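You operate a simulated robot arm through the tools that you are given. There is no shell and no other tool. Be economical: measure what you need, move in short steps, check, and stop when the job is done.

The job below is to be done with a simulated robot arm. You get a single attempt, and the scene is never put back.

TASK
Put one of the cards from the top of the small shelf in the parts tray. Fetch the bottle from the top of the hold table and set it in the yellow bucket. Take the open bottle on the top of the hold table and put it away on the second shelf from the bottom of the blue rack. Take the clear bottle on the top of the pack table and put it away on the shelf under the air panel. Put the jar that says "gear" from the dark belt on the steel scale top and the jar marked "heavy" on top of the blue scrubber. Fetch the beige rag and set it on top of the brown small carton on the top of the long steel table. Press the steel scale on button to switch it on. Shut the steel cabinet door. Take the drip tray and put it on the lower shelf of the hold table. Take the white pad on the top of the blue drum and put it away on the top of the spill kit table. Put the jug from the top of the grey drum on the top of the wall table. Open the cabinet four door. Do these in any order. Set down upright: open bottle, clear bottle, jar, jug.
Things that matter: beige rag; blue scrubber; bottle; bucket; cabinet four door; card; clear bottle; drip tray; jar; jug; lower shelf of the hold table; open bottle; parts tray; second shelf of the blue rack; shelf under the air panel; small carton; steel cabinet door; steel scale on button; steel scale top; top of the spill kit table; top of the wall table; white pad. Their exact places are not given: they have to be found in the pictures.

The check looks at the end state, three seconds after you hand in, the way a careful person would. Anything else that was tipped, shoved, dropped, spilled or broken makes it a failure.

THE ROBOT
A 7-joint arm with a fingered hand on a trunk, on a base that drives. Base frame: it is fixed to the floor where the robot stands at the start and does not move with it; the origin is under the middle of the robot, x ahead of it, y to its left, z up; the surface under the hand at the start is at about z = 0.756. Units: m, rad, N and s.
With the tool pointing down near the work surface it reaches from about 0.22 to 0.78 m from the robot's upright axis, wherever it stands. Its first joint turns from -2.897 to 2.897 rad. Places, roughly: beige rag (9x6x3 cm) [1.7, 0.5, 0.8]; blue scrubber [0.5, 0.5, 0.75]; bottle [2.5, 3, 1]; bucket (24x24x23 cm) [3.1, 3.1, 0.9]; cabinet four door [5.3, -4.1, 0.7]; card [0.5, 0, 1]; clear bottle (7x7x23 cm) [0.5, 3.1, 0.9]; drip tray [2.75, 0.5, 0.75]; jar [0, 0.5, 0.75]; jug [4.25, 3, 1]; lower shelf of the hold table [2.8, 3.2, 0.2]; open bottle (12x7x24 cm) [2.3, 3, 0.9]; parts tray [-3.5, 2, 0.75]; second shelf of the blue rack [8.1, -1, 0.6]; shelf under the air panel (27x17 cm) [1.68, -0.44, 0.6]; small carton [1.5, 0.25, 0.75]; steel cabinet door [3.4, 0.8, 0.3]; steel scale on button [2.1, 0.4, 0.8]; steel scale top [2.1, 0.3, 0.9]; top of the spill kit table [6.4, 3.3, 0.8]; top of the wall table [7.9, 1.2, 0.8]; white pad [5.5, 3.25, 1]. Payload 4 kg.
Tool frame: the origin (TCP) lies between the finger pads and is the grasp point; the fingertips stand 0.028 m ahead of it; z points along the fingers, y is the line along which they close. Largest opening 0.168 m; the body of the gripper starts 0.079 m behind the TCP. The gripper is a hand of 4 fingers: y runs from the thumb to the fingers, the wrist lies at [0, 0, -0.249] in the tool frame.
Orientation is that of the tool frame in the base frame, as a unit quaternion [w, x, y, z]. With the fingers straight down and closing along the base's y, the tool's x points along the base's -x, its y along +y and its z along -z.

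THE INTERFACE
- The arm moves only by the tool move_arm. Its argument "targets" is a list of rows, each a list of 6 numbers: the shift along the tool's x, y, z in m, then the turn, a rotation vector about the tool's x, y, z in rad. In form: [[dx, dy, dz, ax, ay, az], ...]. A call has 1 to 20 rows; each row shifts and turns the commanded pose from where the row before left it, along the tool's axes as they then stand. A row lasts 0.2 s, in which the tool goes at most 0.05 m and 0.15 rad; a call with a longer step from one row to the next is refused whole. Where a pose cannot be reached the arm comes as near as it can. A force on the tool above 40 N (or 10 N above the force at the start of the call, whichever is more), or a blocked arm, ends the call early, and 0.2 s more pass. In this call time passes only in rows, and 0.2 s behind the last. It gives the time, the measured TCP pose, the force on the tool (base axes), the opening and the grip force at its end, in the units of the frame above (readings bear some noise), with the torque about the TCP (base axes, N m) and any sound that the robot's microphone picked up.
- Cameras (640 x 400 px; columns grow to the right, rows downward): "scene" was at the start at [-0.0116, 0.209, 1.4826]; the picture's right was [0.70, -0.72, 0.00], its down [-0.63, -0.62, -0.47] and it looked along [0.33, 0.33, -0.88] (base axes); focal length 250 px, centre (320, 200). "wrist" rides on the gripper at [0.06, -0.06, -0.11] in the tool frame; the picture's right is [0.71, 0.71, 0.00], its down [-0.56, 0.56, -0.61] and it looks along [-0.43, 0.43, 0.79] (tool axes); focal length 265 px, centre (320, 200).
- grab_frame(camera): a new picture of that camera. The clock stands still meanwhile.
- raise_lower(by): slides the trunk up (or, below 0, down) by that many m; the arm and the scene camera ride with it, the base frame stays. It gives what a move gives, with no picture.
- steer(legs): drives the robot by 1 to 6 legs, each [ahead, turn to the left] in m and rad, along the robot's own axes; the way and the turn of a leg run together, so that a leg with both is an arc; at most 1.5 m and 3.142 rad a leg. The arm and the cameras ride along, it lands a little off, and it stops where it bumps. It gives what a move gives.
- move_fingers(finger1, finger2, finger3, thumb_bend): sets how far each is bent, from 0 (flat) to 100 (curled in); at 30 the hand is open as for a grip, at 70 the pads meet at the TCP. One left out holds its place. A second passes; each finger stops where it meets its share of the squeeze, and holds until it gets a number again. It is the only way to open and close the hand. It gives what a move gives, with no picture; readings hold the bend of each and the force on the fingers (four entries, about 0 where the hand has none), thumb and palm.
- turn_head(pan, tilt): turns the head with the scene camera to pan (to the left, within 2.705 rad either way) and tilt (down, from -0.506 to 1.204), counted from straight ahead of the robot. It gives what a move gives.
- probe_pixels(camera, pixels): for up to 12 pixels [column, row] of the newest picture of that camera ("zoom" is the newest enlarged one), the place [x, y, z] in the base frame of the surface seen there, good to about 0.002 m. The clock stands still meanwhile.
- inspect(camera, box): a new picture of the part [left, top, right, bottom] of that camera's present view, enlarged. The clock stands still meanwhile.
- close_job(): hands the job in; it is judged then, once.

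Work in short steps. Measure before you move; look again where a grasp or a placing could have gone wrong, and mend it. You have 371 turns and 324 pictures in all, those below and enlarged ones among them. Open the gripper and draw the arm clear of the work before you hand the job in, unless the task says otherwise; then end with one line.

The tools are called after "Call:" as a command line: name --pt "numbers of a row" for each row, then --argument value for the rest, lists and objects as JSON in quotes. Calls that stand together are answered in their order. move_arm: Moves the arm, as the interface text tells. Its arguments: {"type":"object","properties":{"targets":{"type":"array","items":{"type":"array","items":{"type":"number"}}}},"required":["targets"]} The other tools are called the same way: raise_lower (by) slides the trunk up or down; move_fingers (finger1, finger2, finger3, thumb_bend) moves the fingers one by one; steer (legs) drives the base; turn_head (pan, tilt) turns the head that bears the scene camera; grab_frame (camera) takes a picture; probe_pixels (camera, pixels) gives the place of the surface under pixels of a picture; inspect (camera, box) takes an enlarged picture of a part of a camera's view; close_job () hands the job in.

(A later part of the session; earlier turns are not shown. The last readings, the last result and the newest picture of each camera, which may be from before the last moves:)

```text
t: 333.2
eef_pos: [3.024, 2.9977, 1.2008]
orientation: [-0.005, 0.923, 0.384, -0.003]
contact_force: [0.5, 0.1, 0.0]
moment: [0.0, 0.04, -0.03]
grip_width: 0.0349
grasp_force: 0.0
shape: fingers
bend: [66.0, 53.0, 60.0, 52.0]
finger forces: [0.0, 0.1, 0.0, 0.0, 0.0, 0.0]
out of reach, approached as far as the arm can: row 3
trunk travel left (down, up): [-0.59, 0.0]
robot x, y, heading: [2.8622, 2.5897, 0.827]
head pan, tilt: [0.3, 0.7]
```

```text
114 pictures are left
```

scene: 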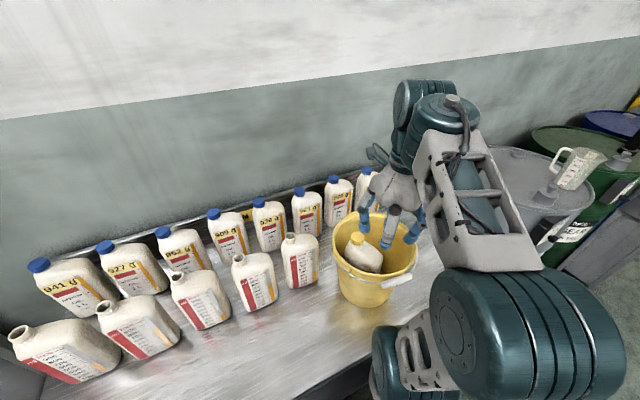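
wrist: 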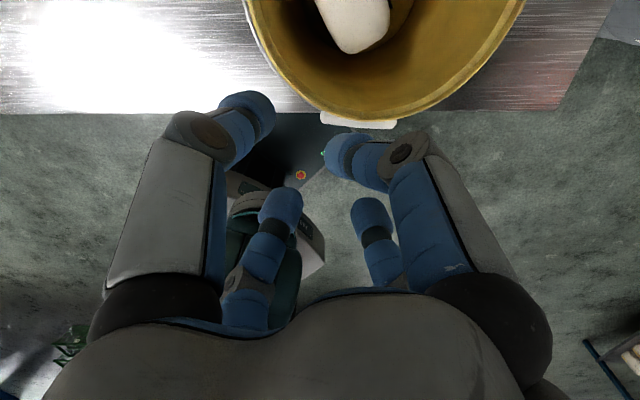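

The bottle is in the bucket. Next the jug on the grey drum: I drive along to about (4.15,2.45) and face the drum.

Call:
steer --legs '[[0, -0.92], [1.3, 0], [0, 1.5]]'

Call:
turn_head --pan 0.0 --tilt 0.7

Call:
grab_frame --camera "scene"

```text
t: 345.9
eef_pos: [4.0638, 2.9047, 1.2002]
orientation: [-0.004, 0.764, 0.646, -0.003]
contact_force: [-0.5, -0.7, -0.4]
moment: [0.01, 0.0, 0.03]
grip_width: 0.035
grasp_force: 0.0
shape: fingers
bend: [66.0, 53.0, 60.0, 52.0]
finger forces: [0.1, 0.0, 0.0, 0.0, 0.0, 0.0]
trunk travel left (down, up): [-0.59, 0.0]
robot x, y, heading: [4.1648, 2.473, 1.439]
head pan, tilt: [0.3, 0.7]
```

```text
t: 346.6
eef_pos: [4.0651, 2.9042, 1.2]
orientation: [-0.004, 0.764, 0.645, -0.002]
contact_force: [0.9, -0.3, 0.2]
moment: [0.02, -0.02, 0.04]
grip_width: 0.0351
grasp_force: 0.1
shape: fingers
bend: [66.0, 53.0, 60.0, 52.0]
finger forces: [0.1, 0.0, 0.0, 0.0, 0.0, 0.1]
trunk travel left (down, up): [-0.59, 0.0]
robot x, y, heading: [4.1666, 2.4735, 1.44]
head pan, tilt: [0.0, 0.7]
```

```text
113 pictures are left
```

scene: 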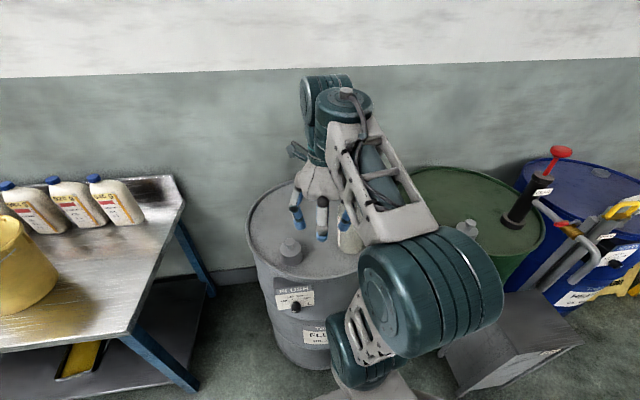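

The jug is hidden behind the arm; I use the wrist camera.

Call:
move_fingers --finger1 33 --finger2 33 --finger3 33 --thumb_bend 33

Call:
grab_frame --camera "wrist"

```text
t: 347.6
eef_pos: [4.0647, 2.9038, 1.199]
orientation: [-0.004, 0.764, 0.645, -0.004]
contact_force: [0.5, 0.9, -0.2]
moment: [-0.01, 0.0, -0.03]
grip_width: 0.1078
grasp_force: 0.1
shape: fingers
bend: [33.0, 33.0, 33.0, 33.0]
finger forces: [0.0, 0.0, 0.0, 0.0, 0.0, 0.0]
trunk travel left (down, up): [-0.59, 0.0]
robot x, y, heading: [4.1647, 2.4724, 1.44]
head pan, tilt: [0.0, 0.7]
```

```text
112 pictures are left
```

wrist: 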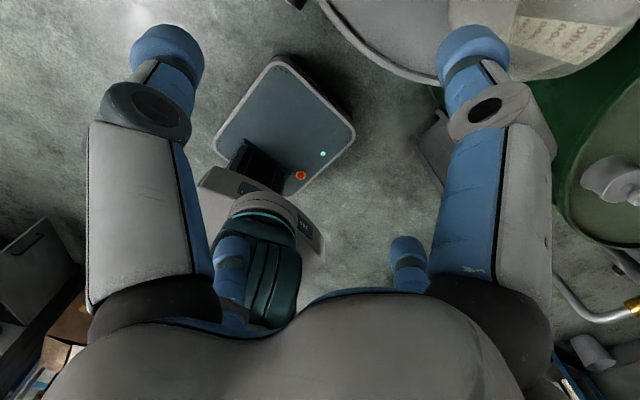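

I move the hand left 0.2 m to uncover the jug.

Call:
move_arm --pt "0 -0.045 0 0 0 0" --pt "0 -0.045 0 0 0 0" --pt "0 -0.045 0 0 0 0" --pt "0 -0.045 0 0 0 0" --pt "0 -0.045 0 0 0 0"

Call:
grab_frame --camera "scene"

```text
t: 348.9
eef_pos: [3.8411, 2.9426, 1.201]
orientation: [-0.005, 0.764, 0.645, -0.003]
contact_force: [0.0, 0.3, 0.0]
moment: [0.0, -0.03, 0.01]
grip_width: 0.108
grasp_force: 0.1
shape: fingers
bend: [33.0, 33.0, 33.0, 33.0]
finger forces: [0.0, 0.1, 0.1, 0.0, 0.0, 0.1]
trunk travel left (down, up): [-0.59, 0.0]
robot x, y, heading: [4.1666, 2.4712, 1.442]
head pan, tilt: [0.0, 0.7]
```

```text
111 pictures are left
```

scene: 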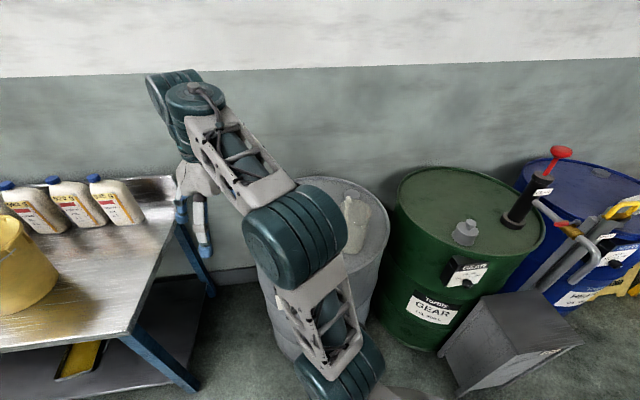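

Call:
inspect --camera "scene" --box '[320, 170, 420, 270]'

Call:
probe_pixels --camera "scene" --pixels '[[355, 203], [350, 225], [362, 240], [367, 222], [347, 207], [368, 208], [375, 240], [355, 250]]'

```text
4.00 times, centred on (370, 220) of scene
```

zoom: 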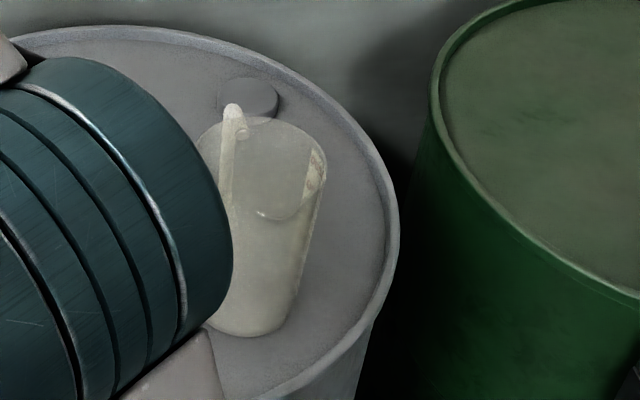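

```text
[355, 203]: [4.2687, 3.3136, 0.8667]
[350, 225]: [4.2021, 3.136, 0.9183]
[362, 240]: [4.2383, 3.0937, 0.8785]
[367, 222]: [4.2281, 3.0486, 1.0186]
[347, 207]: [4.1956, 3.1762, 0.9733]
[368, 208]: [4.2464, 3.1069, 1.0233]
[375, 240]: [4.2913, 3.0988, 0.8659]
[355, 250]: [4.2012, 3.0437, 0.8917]
```

The jug is at ≈(4.22,3.10), rim z≈1.03. I drive 0.1 m closer and bring the hand above it for a wrist view.

Call:
steer --legs '[[0.12, 0]]'

Call:
move_arm --pt "0 0.045 0 0 0 0" --pt "0 0.045 0 0 0 0" --pt "0 0.045 0 0 0 0" --pt "0 0.045 0 0 0 0" --pt "0.01 0.045 0 0 0 0" --pt "0.01 0.045 0 0 0 0" --pt "0.02 0.04 0 0 0 0" --pt "0.025 0.04 0 0 0 0"

Call:
grab_frame --camera "wrist"

```text
t: 350.1
eef_pos: [3.8583, 3.0592, 1.2024]
orientation: [-0.004, 0.764, 0.646, -0.003]
contact_force: [0.3, 0.9, 0.2]
moment: [-0.01, -0.01, 0.01]
grip_width: 0.1085
grasp_force: 0.0
shape: fingers
bend: [33.0, 33.0, 33.0, 33.0]
finger forces: [0.1, 0.0, 0.0, 0.0, 0.0, 0.0]
trunk travel left (down, up): [-0.59, 0.0]
robot x, y, heading: [4.1831, 2.5913, 1.437]
head pan, tilt: [0.0, 0.7]
```

```text
t: 351.9
eef_pos: [4.2169, 3.0643, 1.198]
orientation: [-0.004, 0.765, 0.644, -0.004]
contact_force: [-0.1, 0.2, 0.0]
moment: [0.01, 0.01, -0.02]
grip_width: 0.1081
grasp_force: 0.1
shape: fingers
bend: [33.0, 33.0, 33.0, 33.0]
finger forces: [0.0, 0.0, 0.1, 0.0, 0.0, 0.1]
trunk travel left (down, up): [-0.59, 0.0]
robot x, y, heading: [4.182, 2.5897, 1.441]
head pan, tilt: [0.0, 0.7]
```

```text
109 pictures are left
```

wrist: 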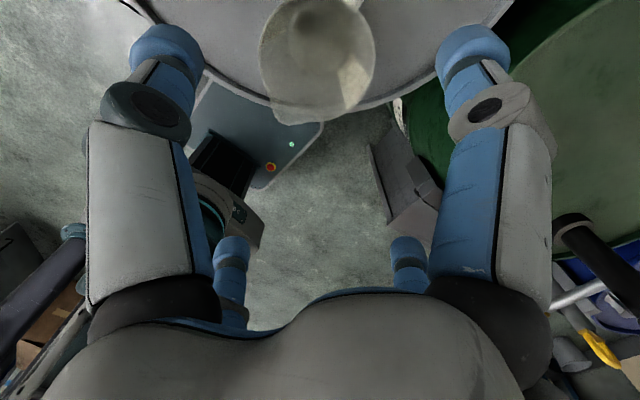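

Call:
probe_pixels --camera "wrist" --pixels '[[264, 60], [374, 60], [330, 106], [300, 118], [285, 15], [352, 10], [275, 90], [365, 90], [355, 70]]'

Call:
inspect --camera "wrist" --box '[220, 0, 420, 130]'

```text
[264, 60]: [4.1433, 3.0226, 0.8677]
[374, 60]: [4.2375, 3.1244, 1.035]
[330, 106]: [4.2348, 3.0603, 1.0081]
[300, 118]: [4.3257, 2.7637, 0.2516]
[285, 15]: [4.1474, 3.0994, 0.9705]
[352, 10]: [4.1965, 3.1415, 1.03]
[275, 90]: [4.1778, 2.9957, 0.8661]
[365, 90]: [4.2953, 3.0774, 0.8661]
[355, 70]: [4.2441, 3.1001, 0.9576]
```

```text
3.08 times, centred on (320, 65) of wrist
```

zoom: 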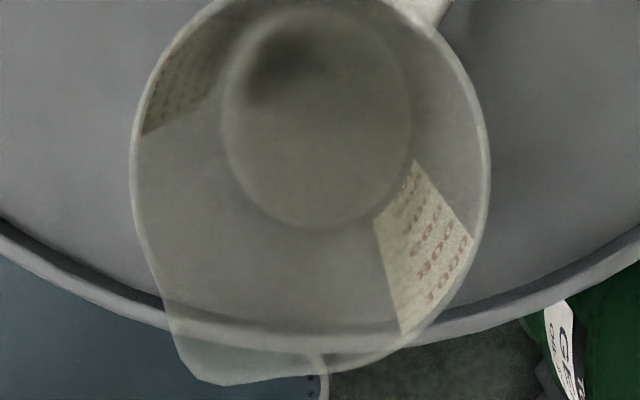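

Jug centre ≈(4.192,3.095), rim radius ≈0.055, handle toward +y. I centre, rotate 45° so the handle lies between fingers, and descend partway.

Call:
move_arm --pt "0.026 -0.03 0 0 0 0" --pt "0 0 0 0 0 -0.131" --pt "0 0 0 0 0 -0.131" --pt "0 0 0 0 0 -0.131" --pt "0 0 0 0 0 -0.131" --pt "0 0 0 0 0 -0.131" --pt "0 0 0 0 0 -0.131" --pt "0 0 0.045 0 0 0" --pt "0 0 0.045 0 0 0"

Call:
grab_frame --camera "wrist"

```text
t: 353.9
eef_pos: [4.1801, 3.11, 1.1402]
orientation: [0.011, 0.455, 0.89, 0.002]
contact_force: [-1.1, -0.3, 0.6]
moment: [-0.01, -0.07, 0.0]
grip_width: 0.109
grasp_force: 0.0
shape: fingers
bend: [33.0, 33.0, 33.0, 33.0]
finger forces: [0.0, 0.1, 0.0, 0.0, 0.0, 0.0]
out of reach, approached as far as the arm can: row 8, 9
trunk travel left (down, up): [-0.59, 0.0]
robot x, y, heading: [4.1814, 2.5892, 1.441]
head pan, tilt: [0.0, 0.7]
```

```text
107 pictures are left
```

wrist: 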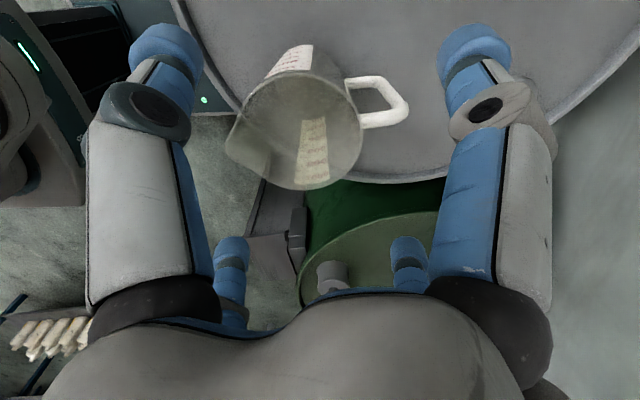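

Handle lies between two fingers. I correct 2 cm and descend to z≈0.968.

Call:
move_arm --pt "-0.0205 -0.0095 0.03 0 0 0" --pt "0 0 0.045 0 0 0" --pt "0 0 0.045 0 0 0" --pt "0 0 0.03 0 0 0"

Call:
grab_frame --camera "wrist"

```text
t: 354.9
eef_pos: [4.1936, 3.0886, 0.9901]
orientation: [-0.005, 0.459, 0.888, 0.001]
contact_force: [1.6, 0.8, 8.1]
moment: [-0.02, 0.1, -0.01]
grip_width: 0.1094
grasp_force: 3.5
shape: fingers
bend: [33.0, 32.0, 33.0, 33.0]
finger forces: [0.5, 4.4, 0.0, 0.1, 3.2, 0.0]
trunk travel left (down, up): [-0.59, 0.0]
robot x, y, heading: [4.1853, 2.5879, 1.44]
head pan, tilt: [0.0, 0.7]
```

```text
106 pictures are left
```

wrist: 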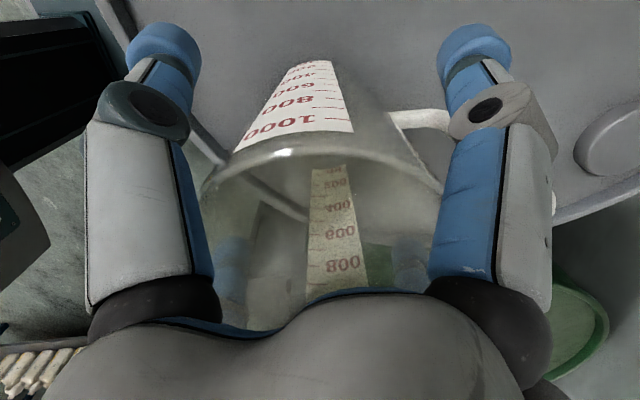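

Jug centred, fingers slightly touching the rim. I close here and lift a little.

Call:
move_fingers --finger1 70 --finger2 70 --finger3 70 --thumb_bend 70

Call:
move_arm --pt "0 0 -0.02 0 0 0" --pt "0 0 -0.03 0 0 0" --pt "0 0 -0.03 0 0 0"

Call:
grab_frame --camera "wrist"

```text
t: 355.9
eef_pos: [4.1929, 3.0877, 0.9892]
orientation: [-0.007, 0.458, 0.889, 0.001]
contact_force: [-4.0, 0.3, 31.0]
moment: [-0.77, 0.78, -0.18]
grip_width: 0.0686
grasp_force: 60.8
shape: fingers
bend: [39.0, 33.0, 41.0, 40.0]
finger forces: [21.0, 22.4, 21.3, 0.0, 57.3, 0.0]
trunk travel left (down, up): [-0.59, 0.0]
robot x, y, heading: [4.1844, 2.5866, 1.442]
head pan, tilt: [0.0, 0.7]
```

```text
t: 356.7
eef_pos: [4.194, 3.0866, 1.0703]
orientation: [-0.006, 0.458, 0.889, -0.003]
contact_force: [0.3, -1.0, -1.5]
moment: [-0.03, 0.03, 0.0]
grip_width: 0.0676
grasp_force: 48.5
shape: fingers
bend: [39.0, 32.0, 41.0, 41.0]
finger forces: [16.8, 22.7, 16.7, 0.0, 40.8, 0.1]
trunk travel left (down, up): [-0.59, 0.0]
robot x, y, heading: [4.1826, 2.5901, 1.442]
head pan, tilt: [0.0, 0.7]
```

```text
105 pictures are left
```

wrist: 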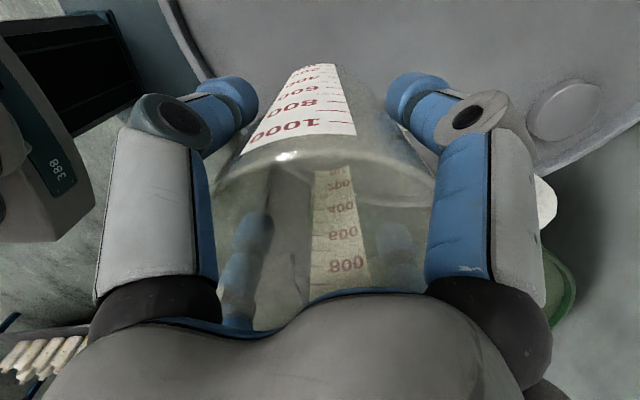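

The jug is lifted, empty and held; I ease the squeeze slightly and raise it more.

Call:
move_fingers --finger1 46 --finger2 42 --finger3 48 --thumb_bend 48

Call:
move_arm --pt "0 0 -0.045 0 0 0" --pt "0 0 -0.045 0 0 0"

Call:
steer --legs '[[-0.3, 0], [0, -1.6]]'

Call:
turn_head --pan 0.0 --tilt 0.35

Call:
grab_frame --camera "scene"

```text
t: 357.7
eef_pos: [4.1941, 3.0877, 1.0694]
orientation: [-0.004, 0.458, 0.889, -0.001]
contact_force: [-0.4, -0.1, -1.2]
moment: [0.01, 0.0, 0.04]
grip_width: 0.0749
grasp_force: 18.5
shape: fingers
bend: [42.0, 38.0, 45.0, 45.0]
finger forces: [9.1, 10.3, 8.2, 0.0, 9.3, 0.0]
trunk travel left (down, up): [-0.59, 0.0]
robot x, y, heading: [4.1807, 2.589, 1.435]
head pan, tilt: [0.0, 0.7]
```

```text
t: 358.3
eef_pos: [4.1858, 3.0991, 1.1554]
orientation: [0.003, 0.456, 0.89, 0.0]
contact_force: [-1.9, 0.4, -0.4]
moment: [-0.06, -0.15, 0.0]
grip_width: 0.0747
grasp_force: 18.7
shape: fingers
bend: [42.0, 38.0, 45.0, 45.0]
finger forces: [9.3, 10.5, 7.8, 0.0, 9.5, 0.1]
out of reach, approached as far as the arm can: row 2
trunk travel left (down, up): [-0.59, 0.0]
robot x, y, heading: [4.1824, 2.593, 1.441]
head pan, tilt: [0.0, 0.7]
```

```text
t: 364.2
eef_pos: [4.6502, 2.2627, 1.1553]
orientation: [0.0, 0.959, 0.285, -0.001]
contact_force: [0.4, 0.4, -1.1]
moment: [0.0, 0.04, 0.02]
grip_width: 0.0749
grasp_force: 17.0
shape: fingers
bend: [42.0, 38.0, 45.0, 46.0]
finger forces: [9.0, 10.1, 6.9, 0.1, 8.3, 0.0]
trunk travel left (down, up): [-0.59, 0.0]
robot x, y, heading: [4.1444, 2.2943, -0.167]
head pan, tilt: [0.0, 0.7]
```

```text
t: 365.1
eef_pos: [4.6511, 2.2625, 1.1536]
orientation: [0.0, 0.958, 0.286, 0.0]
contact_force: [-0.4, -0.4, -1.7]
moment: [0.0, 0.01, -0.02]
grip_width: 0.0746
grasp_force: 17.4
shape: fingers
bend: [42.0, 38.0, 45.0, 46.0]
finger forces: [9.0, 10.1, 6.9, 0.0, 8.3, 0.0]
trunk travel left (down, up): [-0.59, 0.0]
robot x, y, heading: [4.1443, 2.2967, -0.165]
head pan, tilt: [0.0, 0.351]
```

```text
104 pictures are left
```

scene: 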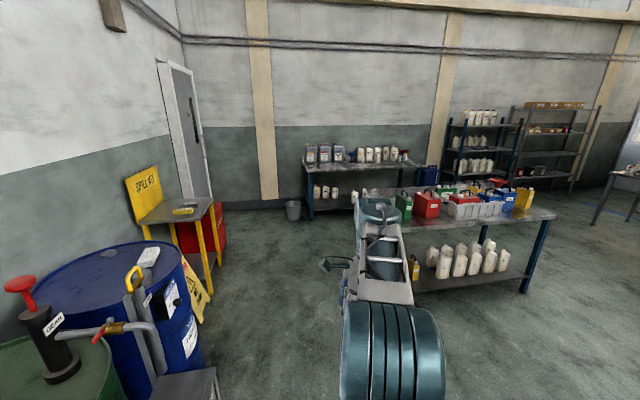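

I see the pad, the spill-kit table, the wall table and the racks. I probe their places.

Call:
probe_pixels --camera "scene" --pixels '[[150, 254], [205, 212], [178, 212], [345, 167], [310, 170], [395, 165], [312, 218], [405, 292], [530, 290], [500, 212], [470, 150], [470, 175]]'

Call:
inspect --camera "scene" --box '[290, 90, 610, 260]'

```text
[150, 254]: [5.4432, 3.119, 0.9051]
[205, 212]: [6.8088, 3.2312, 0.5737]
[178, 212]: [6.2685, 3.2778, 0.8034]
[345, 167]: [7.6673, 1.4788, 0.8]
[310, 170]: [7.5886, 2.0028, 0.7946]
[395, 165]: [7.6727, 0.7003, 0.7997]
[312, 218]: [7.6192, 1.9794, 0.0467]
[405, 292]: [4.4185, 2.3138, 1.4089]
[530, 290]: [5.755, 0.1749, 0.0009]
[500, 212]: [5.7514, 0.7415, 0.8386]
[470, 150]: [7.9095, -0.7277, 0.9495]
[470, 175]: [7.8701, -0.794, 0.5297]
```

```text
2.00 times, centred on (450, 175) of scene
```

zoom: 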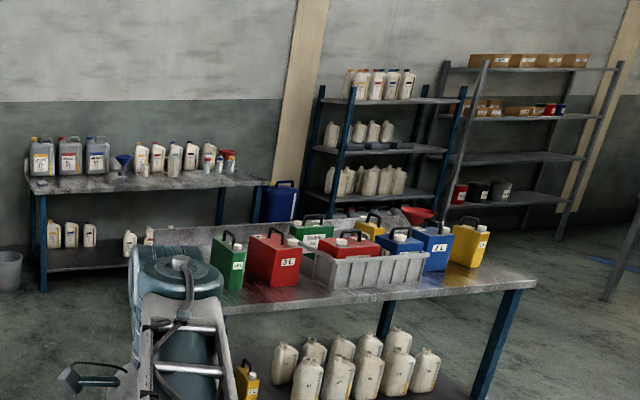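

I drive along y≈2.28 to x≈6.9, then turn toward the wall table.

Call:
steer --legs '[[0, 0.15], [1.5, 0], [1.25, 0], [0, -0.75]]'

Call:
turn_head --pan 0.15 --tilt 0.6

Call:
grab_frame --camera "scene"

```text
t: 380.9
eef_pos: [7.2669, 1.9125, 1.1545]
orientation: [-0.001, 1.0, -0.017, 0.001]
contact_force: [-0.3, -0.5, -2.1]
moment: [0.02, -0.03, 0.03]
grip_width: 0.0747
grasp_force: 16.7
shape: fingers
bend: [42.0, 38.0, 46.0, 46.0]
finger forces: [8.8, 10.0, 6.5, 0.0, 8.0, 0.0]
trunk travel left (down, up): [-0.59, 0.0]
robot x, y, heading: [6.8674, 2.2278, -0.779]
head pan, tilt: [0.0, 0.351]
```

```text
t: 381.6
eef_pos: [7.2667, 1.9144, 1.1552]
orientation: [0.0, 1.0, -0.016, 0.0]
contact_force: [-0.3, -0.6, -0.8]
moment: [0.02, 0.03, -0.03]
grip_width: 0.0748
grasp_force: 16.6
shape: fingers
bend: [42.0, 38.0, 46.0, 46.0]
finger forces: [8.8, 10.0, 6.4, 0.1, 8.0, 0.0]
trunk travel left (down, up): [-0.59, 0.0]
robot x, y, heading: [6.8721, 2.2282, -0.778]
head pan, tilt: [0.15, 0.6]
```

```text
102 pictures are left
```

scene: 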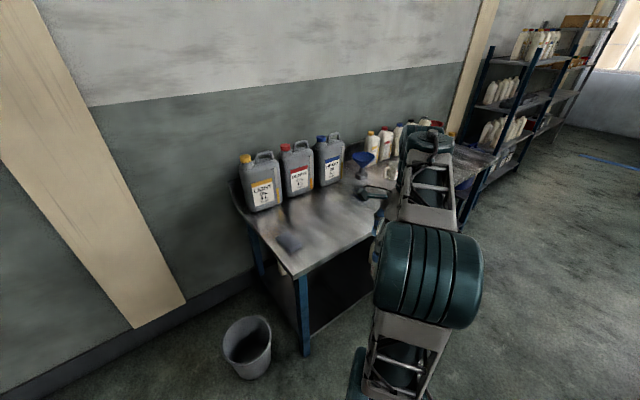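

I probe the free area and the nearby items on the wall table.

Call:
probe_pixels --camera "scene" --pixels '[[330, 215], [350, 225], [310, 235], [290, 240], [364, 180], [330, 185], [298, 190], [302, 270], [248, 340], [380, 205]]'

```text
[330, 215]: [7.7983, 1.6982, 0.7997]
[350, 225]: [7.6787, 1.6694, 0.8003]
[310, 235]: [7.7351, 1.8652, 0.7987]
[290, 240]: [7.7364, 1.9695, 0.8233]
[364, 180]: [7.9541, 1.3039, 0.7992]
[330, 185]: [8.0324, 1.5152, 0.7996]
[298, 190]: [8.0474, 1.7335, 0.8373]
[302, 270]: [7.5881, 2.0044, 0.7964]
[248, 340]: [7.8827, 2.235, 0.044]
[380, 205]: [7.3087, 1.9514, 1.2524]
```

Free spot at ≈(7.77,1.68). I drive 0.5 m closer.

Call:
steer --legs '[[0.5, 0]]'

Call:
grab_frame --camera "wrist"

```text
t: 384.6
eef_pos: [7.6309, 1.5672, 1.1547]
orientation: [-0.002, 1.0, -0.011, 0.0]
contact_force: [-0.3, -0.2, -1.1]
moment: [0.05, 0.01, 0.0]
grip_width: 0.0744
grasp_force: 16.9
shape: fingers
bend: [42.0, 38.0, 46.0, 46.0]
finger forces: [8.7, 10.0, 6.4, 0.0, 8.0, 0.1]
trunk travel left (down, up): [-0.59, 0.0]
robot x, y, heading: [7.2303, 1.8767, -0.771]
head pan, tilt: [0.15, 0.6]
```

```text
101 pictures are left
```

wrist: 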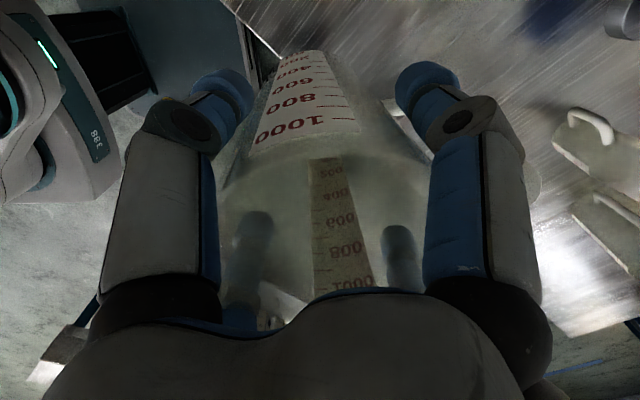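

I move to (7.76,1.687) and lower toward the table.

Call:
move_arm --pt "0.0325 -0.03 0 0 0 0" --pt "0.0325 -0.03 0 0 0 0" --pt "0.0325 -0.03 0 0 0 0" --pt "0.0325 -0.03 0 0 0 0" --pt "0 0 0.045 0 0 0" --pt "0 0 0.045 0 0 0" --pt "0 0 0.045 0 0 0" --pt "0 0 0.045 0 0 0" --pt "0 0 0.03 0 0 0"

Call:
grab_frame --camera "scene"

```text
t: 386.6
eef_pos: [7.761, 1.6807, 0.9446]
orientation: [0.001, 1.0, -0.011, 0.0]
contact_force: [0.6, -0.2, -1.6]
moment: [0.0, 0.03, 0.0]
grip_width: 0.0745
grasp_force: 15.7
shape: fingers
bend: [43.0, 38.0, 46.0, 46.0]
finger forces: [8.7, 9.6, 6.0, 0.0, 7.3, 0.0]
trunk travel left (down, up): [-0.59, 0.0]
robot x, y, heading: [7.2299, 1.8752, -0.77]
head pan, tilt: [0.15, 0.6]
```

```text
100 pictures are left
```

scene: 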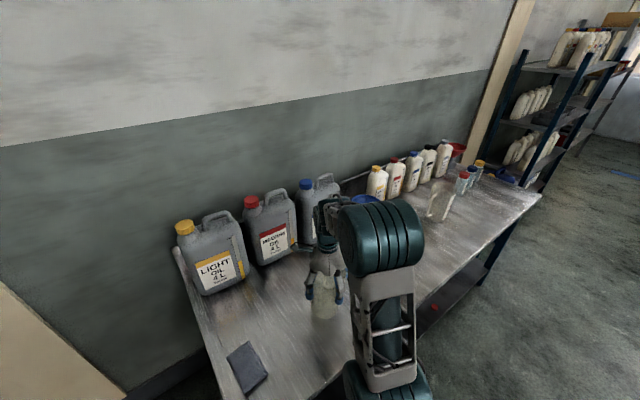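

Near the surface. I step down until contact, then release and rise.

Call:
move_arm --pt "0 0 0.01 0 0 0" --pt "0 0 0.006 0 0 0"

Call:
move_arm --pt "0 0 0.004 0 0 0"

```text
t: 387.2
eef_pos: [7.7622, 1.6836, 0.9318]
orientation: [0.0, 1.0, -0.011, 0.004]
contact_force: [-1.9, 2.4, 30.1]
moment: [-0.81, -0.02, -0.03]
grip_width: 0.0745
grasp_force: 23.4
shape: fingers
bend: [43.0, 38.0, 46.0, 46.0]
finger forces: [12.0, 15.7, 10.1, 0.1, 9.6, 0.1]
trunk travel left (down, up): [-0.59, 0.0]
robot x, y, heading: [7.229, 1.8771, -0.771]
head pan, tilt: [0.15, 0.6]
```

```text
t: 387.6
eef_pos: [7.7619, 1.6837, 0.9312]
orientation: [0.002, 1.0, -0.011, 0.006]
contact_force: [-5.7, 3.2, 29.2]
moment: [-0.63, 0.21, -0.15]
grip_width: 0.0743
grasp_force: 23.5
shape: fingers
bend: [42.0, 37.0, 45.0, 46.0]
finger forces: [9.7, 15.4, 11.7, 0.0, 10.7, 0.1]
trunk travel left (down, up): [-0.59, 0.0]
robot x, y, heading: [7.2262, 1.8764, -0.771]
head pan, tilt: [0.15, 0.6]
stopped in row 1: the force on the tool passed its limit at 45 N (the readings are from after the stop); the commanded pose is now the measured one
```

Firm contact; I ease up 3 mm, open in stages and lift.

Call:
move_arm --pt "0 0 -0.003 0 0 0"

Call:
move_fingers --finger1 36 --finger2 31 --finger3 38 --thumb_bend 38

Call:
move_fingers --finger1 28 --finger2 26 --finger3 28 --thumb_bend 28

Call:
move_arm --pt "0 0 -0.02 0 0 0" --pt "0 0 -0.04 0 0 0" --pt "0 0 -0.045 0 0 0" --pt "0 0 -0.045 0 0 0" --pt "0 0 -0.04 0 0 0"

Call:
grab_frame --camera "wrist"

```text
t: 387.9
eef_pos: [7.7625, 1.6848, 0.9319]
orientation: [0.001, 1.0, -0.009, 0.004]
contact_force: [-2.8, 0.6, 15.6]
moment: [-0.47, 0.1, -0.05]
grip_width: 0.0741
grasp_force: 19.9
shape: fingers
bend: [43.0, 37.0, 45.0, 46.0]
finger forces: [9.2, 13.5, 9.2, 0.0, 9.0, 0.0]
trunk travel left (down, up): [-0.59, 0.0]
robot x, y, heading: [7.2281, 1.8773, -0.771]
head pan, tilt: [0.15, 0.6]
```

```text
t: 388.9
eef_pos: [7.7643, 1.6833, 0.9318]
orientation: [0.001, 1.0, -0.009, 0.004]
contact_force: [0.1, 1.0, -0.9]
moment: [0.0, -0.01, -0.01]
grip_width: 0.0965
grasp_force: 0.4
shape: fingers
bend: [36.0, 31.0, 38.0, 38.0]
finger forces: [0.0, 0.0, 0.1, 0.0, 0.2, 0.0]
trunk travel left (down, up): [-0.59, 0.0]
robot x, y, heading: [7.2289, 1.8784, -0.765]
head pan, tilt: [0.15, 0.6]
```

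```text
t: 389.9
eef_pos: [7.7648, 1.6838, 0.9322]
orientation: [0.001, 1.0, -0.01, 0.004]
contact_force: [0.5, 0.3, -0.4]
moment: [0.01, 0.01, 0.01]
grip_width: 0.1208
grasp_force: 0.1
shape: fingers
bend: [28.0, 26.0, 28.0, 28.0]
finger forces: [0.1, 0.0, 0.0, 0.0, 0.0, 0.0]
trunk travel left (down, up): [-0.59, 0.0]
robot x, y, heading: [7.2302, 1.8769, -0.769]
head pan, tilt: [0.15, 0.6]
```

```text
t: 391.1
eef_pos: [7.7602, 1.6853, 1.1216]
orientation: [0.001, 1.0, -0.009, 0.004]
contact_force: [1.3, -0.5, -0.3]
moment: [-0.01, 0.0, 0.0]
grip_width: 0.1209
grasp_force: 0.1
shape: fingers
bend: [28.0, 26.0, 28.0, 28.0]
finger forces: [0.0, 0.1, 0.0, 0.1, 0.0, 0.0]
trunk travel left (down, up): [-0.59, 0.0]
robot x, y, heading: [7.2283, 1.8806, -0.763]
head pan, tilt: [0.15, 0.6]
```

```text
99 pictures are left
```

wrist: 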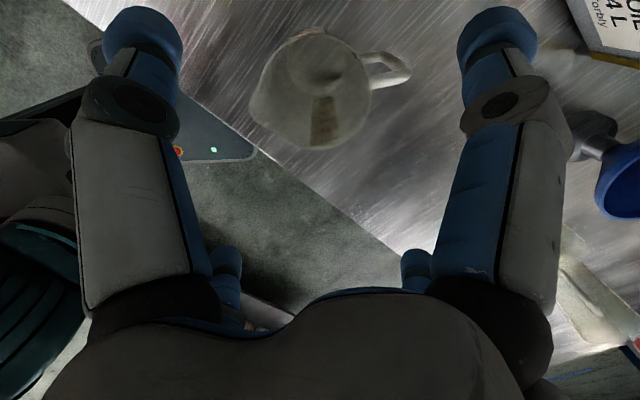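

The jug stands on the wall table. Next the white pad: I drive back to about (5.65,2.25) facing the blue drum.

Call:
steer --legs '[[-0.5, 0], [0, -2.37], [1.2, 0], [0, -1.57]]'

Call:
turn_head --pan 0.25 --tilt 0.75

Call:
grab_frame --camera "scene"

```text
t: 409.1
eef_pos: [5.4275, 2.6748, 1.1204]
orientation: [-0.003, 0.38, 0.925, 0.002]
contact_force: [0.0, 0.8, 0.3]
moment: [0.01, 0.07, 0.04]
grip_width: 0.1211
grasp_force: 0.1
shape: fingers
bend: [28.0, 26.0, 28.0, 28.0]
finger forces: [0.0, 0.0, 0.0, 0.0, 0.1, 0.0]
trunk travel left (down, up): [-0.59, 0.0]
robot x, y, heading: [5.6831, 2.1656, 1.613]
head pan, tilt: [0.15, 0.6]
```

```text
t: 409.8
eef_pos: [5.4279, 2.6746, 1.1208]
orientation: [-0.003, 0.38, 0.925, 0.002]
contact_force: [-1.1, 0.2, -0.1]
moment: [-0.03, 0.01, 0.01]
grip_width: 0.1204
grasp_force: 0.1
shape: fingers
bend: [28.0, 26.0, 28.0, 28.0]
finger forces: [0.0, 0.1, 0.1, 0.1, 0.1, 0.0]
trunk travel left (down, up): [-0.59, 0.0]
robot x, y, heading: [5.6762, 2.1672, 1.617]
head pan, tilt: [0.25, 0.75]
```

```text
98 pictures are left
```

scene: 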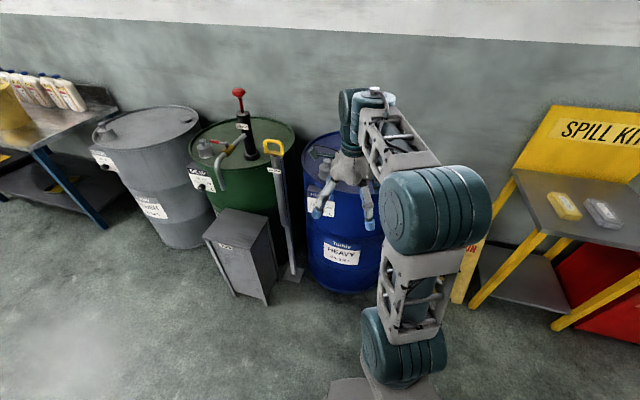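

Call:
grab_frame --camera "wrist"

Call:
probe_pixels --camera "scene" --pixels '[[565, 206], [603, 212], [540, 190], [600, 240], [575, 235], [630, 225], [375, 215], [330, 150]]'

```text
97 pictures are left
```

wrist: 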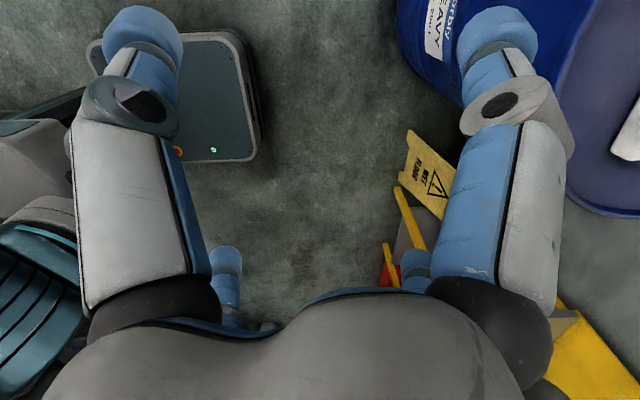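

```text
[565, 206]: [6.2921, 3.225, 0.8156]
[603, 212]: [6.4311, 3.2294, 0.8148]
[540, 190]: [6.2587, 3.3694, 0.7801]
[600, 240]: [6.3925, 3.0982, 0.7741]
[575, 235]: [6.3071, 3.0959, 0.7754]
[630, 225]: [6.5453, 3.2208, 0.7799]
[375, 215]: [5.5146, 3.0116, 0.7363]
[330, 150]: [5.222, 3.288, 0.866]
```

Call:
probe_pixels --camera "wrist" --pixels '[[430, 170], [415, 140], [405, 210], [632, 130], [610, 100], [500, 60]]'

Call:
probe_pixels --camera "scene" --pixels '[[463, 290], [475, 295], [340, 280], [280, 200], [295, 270]]'

```text
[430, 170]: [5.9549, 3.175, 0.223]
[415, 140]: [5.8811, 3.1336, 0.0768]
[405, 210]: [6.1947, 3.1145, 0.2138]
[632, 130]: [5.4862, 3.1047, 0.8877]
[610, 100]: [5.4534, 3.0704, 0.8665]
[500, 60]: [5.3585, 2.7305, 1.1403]
```

```text
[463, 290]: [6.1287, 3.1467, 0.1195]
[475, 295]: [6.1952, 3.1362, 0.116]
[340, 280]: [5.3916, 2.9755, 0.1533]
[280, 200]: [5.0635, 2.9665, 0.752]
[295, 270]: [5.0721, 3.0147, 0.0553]
```

I drive 0.35 m closer and place the hand above the pad for a wrist view.

Call:
steer --legs '[[0.35, 0]]'

Call:
move_arm --pt "0.01 0.033 0 0 0 0" --pt "0.009 0.033 0 0 0 0" --pt "0.009 0.033 0 0 0 0"

Call:
grab_frame --camera "wrist"

```text
t: 412.0
eef_pos: [5.4101, 3.0266, 1.1198]
orientation: [-0.003, 0.378, 0.926, 0.002]
contact_force: [0.5, 0.4, 0.0]
moment: [-0.04, -0.01, 0.02]
grip_width: 0.1207
grasp_force: 0.0
shape: fingers
bend: [28.0, 26.0, 28.0, 28.0]
finger forces: [0.0, 0.0, 0.0, 0.0, 0.0, 0.0]
trunk travel left (down, up): [-0.59, 0.0]
robot x, y, heading: [5.6658, 2.5187, 1.619]
head pan, tilt: [0.25, 0.75]
```

```text
t: 412.8
eef_pos: [5.4594, 3.119, 1.1194]
orientation: [-0.003, 0.378, 0.926, 0.003]
contact_force: [0.8, -0.5, 0.4]
moment: [0.0, 0.02, 0.01]
grip_width: 0.1205
grasp_force: 0.1
shape: fingers
bend: [28.0, 26.0, 28.0, 28.0]
finger forces: [0.0, 0.0, 0.1, 0.1, 0.0, 0.0]
trunk travel left (down, up): [-0.59, 0.0]
robot x, y, heading: [5.6602, 2.5209, 1.618]
head pan, tilt: [0.25, 0.75]
```

```text
96 pictures are left
```

wrist: 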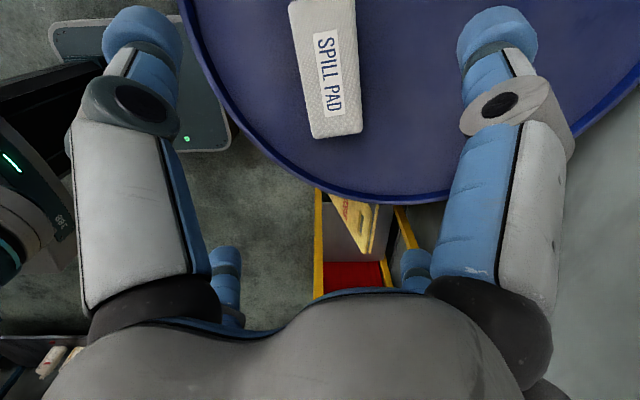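

Call:
probe_pixels --camera "wrist" --pixels '[[314, 135], [361, 130], [293, 8], [352, 4], [335, 70], [270, 60], [308, 75], [360, 75]]'

```text
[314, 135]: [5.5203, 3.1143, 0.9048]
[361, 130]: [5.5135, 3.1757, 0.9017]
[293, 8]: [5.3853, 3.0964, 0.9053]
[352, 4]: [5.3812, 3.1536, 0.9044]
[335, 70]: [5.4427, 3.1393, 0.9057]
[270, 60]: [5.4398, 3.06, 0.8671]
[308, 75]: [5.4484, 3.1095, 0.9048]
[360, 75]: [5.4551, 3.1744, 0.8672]
```

Pad: centre ≈(5.45,3.135), width 0.062, top z 0.905. I align thumb/finger2 across its width and descend to z≈0.911.

Call:
move_fingers --finger1 22 --finger2 42 --finger3 22 --thumb_bend 42

Call:
move_arm --pt "0.018 0.005 0 0 0 0" --pt "0 0 0 0 0 -0.132" --pt "0 0 0 0 0 -0.132" --pt "0 0 0 0 0 -0.132" --pt "0 0 0 0 0 -0.132" --pt "0 0 0 0 0 -0.132" --pt "0 0 0 0 0 -0.132" --pt "0 0 0 0 0 -0.132" --pt "0 0 0.045 0 0 0" --pt "0 0 0.045 0 0 0" --pt "0 0 0.03 0 0 0"

Call:
grab_frame --camera "wrist"

```text
t: 413.8
eef_pos: [5.4577, 3.1172, 1.1207]
orientation: [-0.004, 0.378, 0.926, 0.002]
contact_force: [0.2, 0.6, 0.4]
moment: [0.02, 0.03, -0.02]
grip_width: 0.1101
grasp_force: 0.0
shape: fingers
bend: [22.0, 42.0, 22.0, 42.0]
finger forces: [0.0, 0.0, 0.1, 0.0, 0.0, 0.0]
trunk travel left (down, up): [-0.59, 0.0]
robot x, y, heading: [5.6637, 2.5166, 1.613]
head pan, tilt: [0.25, 0.75]
```

```text
t: 416.2
eef_pos: [5.4509, 3.1337, 0.9978]
orientation: [-0.002, -0.075, 0.997, 0.003]
contact_force: [-0.5, 0.5, -0.3]
moment: [-0.02, 0.02, 0.0]
grip_width: 0.11
grasp_force: 0.1
shape: fingers
bend: [22.0, 42.0, 22.0, 42.0]
finger forces: [0.0, 0.1, 0.1, 0.0, 0.0, 0.0]
trunk travel left (down, up): [-0.59, 0.0]
robot x, y, heading: [5.666, 2.5208, 1.615]
head pan, tilt: [0.25, 0.75]
```

```text
95 pictures are left
```

wrist: 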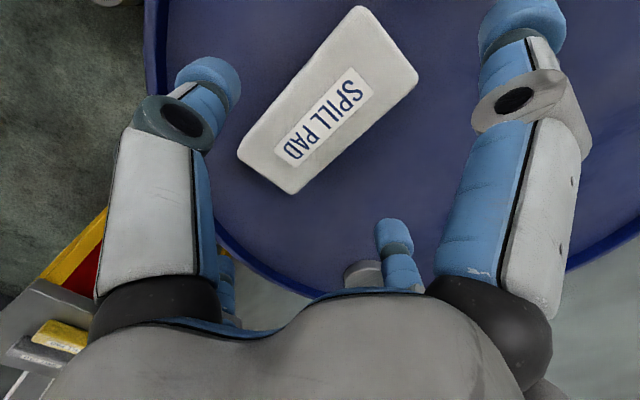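

Call:
probe_pixels --camera "wrist" --pixels '[[302, 80], [354, 129], [386, 42], [270, 168], [327, 105]]'

```text
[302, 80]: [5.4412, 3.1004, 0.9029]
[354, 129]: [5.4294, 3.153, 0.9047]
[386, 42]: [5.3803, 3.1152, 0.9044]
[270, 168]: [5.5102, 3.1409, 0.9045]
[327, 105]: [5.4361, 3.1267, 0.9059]
```

Centre (5.437,3.127). I correct and descend, then close thumb and finger2.

Call:
move_arm --pt "0.015 -0.005 0.03 0 0 0" --pt "0 0 0.035 0 0 0" --pt "0 0 0.02 0 0 0"

Call:
move_fingers --finger2 80 --thumb_bend 62

Call:
move_arm --pt "0 0 -0.02 0 0 0" --pt "0 0 -0.04 0 0 0" --pt "0 0 -0.045 0 0 0" --pt "0 0 -0.045 0 0 0"

Call:
grab_frame --camera "wrist"

```text
t: 417.0
eef_pos: [5.4361, 3.1281, 0.9163]
orientation: [-0.002, -0.073, 0.997, 0.003]
contact_force: [0.1, -0.3, 0.2]
moment: [0.01, 0.02, 0.01]
grip_width: 0.1099
grasp_force: 0.1
shape: fingers
bend: [22.0, 42.0, 22.0, 42.0]
finger forces: [0.1, 0.1, 0.0, 0.0, 0.0, 0.1]
trunk travel left (down, up): [-0.59, 0.0]
robot x, y, heading: [5.6619, 2.5178, 1.617]
head pan, tilt: [0.25, 0.75]
```

```text
t: 418.0
eef_pos: [5.4364, 3.1283, 0.9157]
orientation: [-0.001, -0.073, 0.997, 0.004]
contact_force: [0.1, -0.3, -0.8]
moment: [0.02, -0.02, -0.02]
grip_width: 0.0962
grasp_force: 8.4
shape: fingers
bend: [22.0, 53.0, 22.0, 57.0]
finger forces: [0.0, 8.6, 0.0, 0.0, 8.8, 0.0]
trunk travel left (down, up): [-0.59, 0.0]
robot x, y, heading: [5.6663, 2.5206, 1.619]
head pan, tilt: [0.25, 0.75]
```

```text
t: 419.0
eef_pos: [5.4374, 3.1253, 1.0665]
orientation: [-0.002, -0.073, 0.997, 0.004]
contact_force: [0.3, 0.4, -0.2]
moment: [-0.01, 0.01, -0.03]
grip_width: 0.0962
grasp_force: 8.5
shape: fingers
bend: [22.0, 53.0, 22.0, 57.0]
finger forces: [0.0, 8.6, 0.0, 0.0, 8.6, 0.0]
trunk travel left (down, up): [-0.59, 0.0]
robot x, y, heading: [5.668, 2.5208, 1.619]
head pan, tilt: [0.25, 0.75]
```

```text
94 pictures are left
```

wrist: 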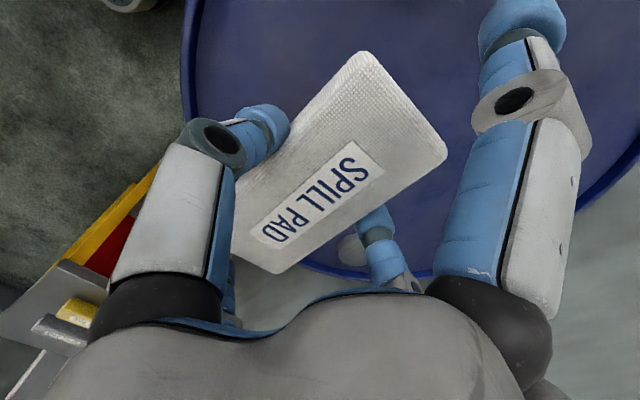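

Pad held. I drive over to the spill-kit table.

Call:
steer --legs '[[-0.3, 0], [0, -1.57], [0.85, 0], [0, 1.57]]'

Call:
turn_head --pan -0.1 --tilt 0.75

Call:
grab_frame --camera "scene"

```text
t: 432.9
eef_pos: [6.2888, 2.8719, 1.0655]
orientation: [-0.001, -0.088, 0.996, 0.004]
contact_force: [-0.1, -0.2, -1.8]
moment: [-0.02, 0.0, -0.01]
grip_width: 0.0958
grasp_force: 7.4
shape: fingers
bend: [22.0, 53.0, 22.0, 57.0]
finger forces: [0.0, 7.8, 0.1, 0.0, 7.8, 0.1]
trunk travel left (down, up): [-0.59, 0.0]
robot x, y, heading: [6.5309, 2.2744, 1.644]
head pan, tilt: [0.25, 0.75]
```

```text
t: 433.7
eef_pos: [6.2879, 2.873, 1.0663]
orientation: [-0.002, -0.088, 0.996, 0.004]
contact_force: [-0.4, -1.1, -0.6]
moment: [0.01, 0.02, 0.03]
grip_width: 0.0955
grasp_force: 7.8
shape: fingers
bend: [22.0, 53.0, 22.0, 57.0]
finger forces: [0.0, 7.8, 0.0, 0.0, 7.8, 0.1]
trunk travel left (down, up): [-0.59, 0.0]
robot x, y, heading: [6.5301, 2.2762, 1.645]
head pan, tilt: [-0.099, 0.75]
```

```text
93 pictures are left
```

scene: 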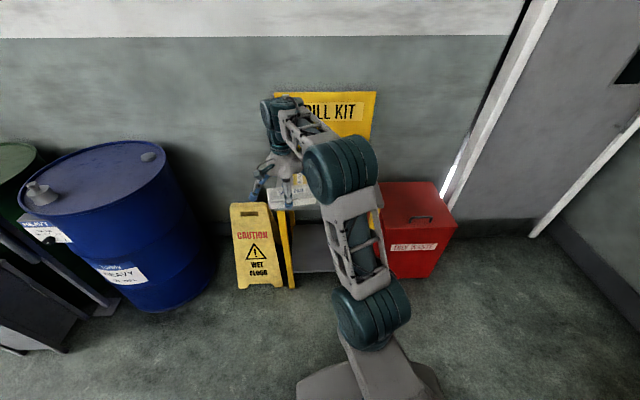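

I drive 0.2 m closer and move the hand over the right part of the table for a wrist view.

Call:
steer --legs '[[0.2, 0]]'

Call:
move_arm --pt "-0.045 0 0 0 0 0" --pt "-0.045 0 0 0 0 0" --pt "-0.045 0 0 0 0 0" --pt "-0.045 0 0 0 0 0" --pt "-0.045 -0.01 0 0 0 0"

Call:
grab_frame --camera "wrist"

Call:
grab_frame --camera "scene"

```text
t: 435.3
eef_pos: [6.2736, 3.072, 1.0649]
orientation: [-0.002, -0.088, 0.996, 0.003]
contact_force: [0.4, -0.1, -1.3]
moment: [-0.02, 0.0, 0.01]
grip_width: 0.0955
grasp_force: 7.6
shape: fingers
bend: [22.0, 53.0, 22.0, 57.0]
finger forces: [0.0, 7.8, 0.0, 0.1, 7.9, 0.0]
trunk travel left (down, up): [-0.59, 0.0]
robot x, y, heading: [6.5146, 2.4752, 1.646]
head pan, tilt: [-0.099, 0.75]
```

```text
t: 436.5
eef_pos: [6.4976, 3.1018, 1.0648]
orientation: [-0.001, -0.087, 0.996, 0.002]
contact_force: [0.4, 0.1, -1.1]
moment: [0.0, 0.01, -0.01]
grip_width: 0.0954
grasp_force: 6.6
shape: fingers
bend: [22.0, 53.0, 22.0, 57.0]
finger forces: [0.0, 7.8, 0.0, 0.0, 7.7, 0.0]
trunk travel left (down, up): [-0.59, 0.0]
robot x, y, heading: [6.5164, 2.4729, 1.64]
head pan, tilt: [-0.099, 0.75]
```

```text
92 pictures are left
```

wrist: 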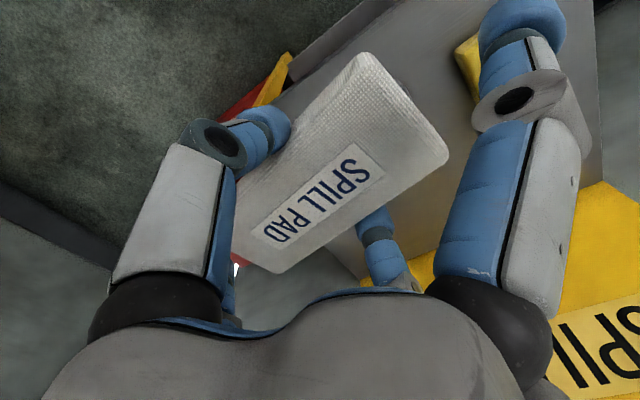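

```text
91 pictures are left
```

scene: 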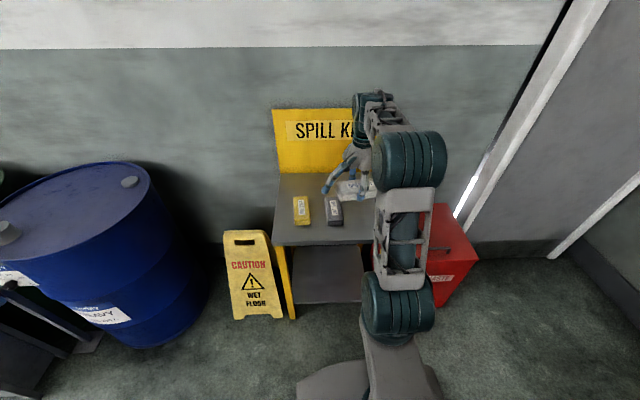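

Call:
probe_pixels --camera "scene" --pixels '[[303, 211], [335, 211], [333, 197], [334, 225], [312, 186], [352, 220], [362, 230], [278, 230], [370, 238], [305, 176], [285, 195]]'

```text
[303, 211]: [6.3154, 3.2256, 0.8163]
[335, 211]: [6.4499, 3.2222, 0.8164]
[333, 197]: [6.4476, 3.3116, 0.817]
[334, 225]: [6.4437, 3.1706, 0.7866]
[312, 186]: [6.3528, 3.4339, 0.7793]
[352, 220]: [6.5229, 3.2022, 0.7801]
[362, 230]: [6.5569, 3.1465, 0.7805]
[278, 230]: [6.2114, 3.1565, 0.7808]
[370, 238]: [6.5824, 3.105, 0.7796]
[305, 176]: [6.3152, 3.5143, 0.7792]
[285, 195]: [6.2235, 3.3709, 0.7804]
```

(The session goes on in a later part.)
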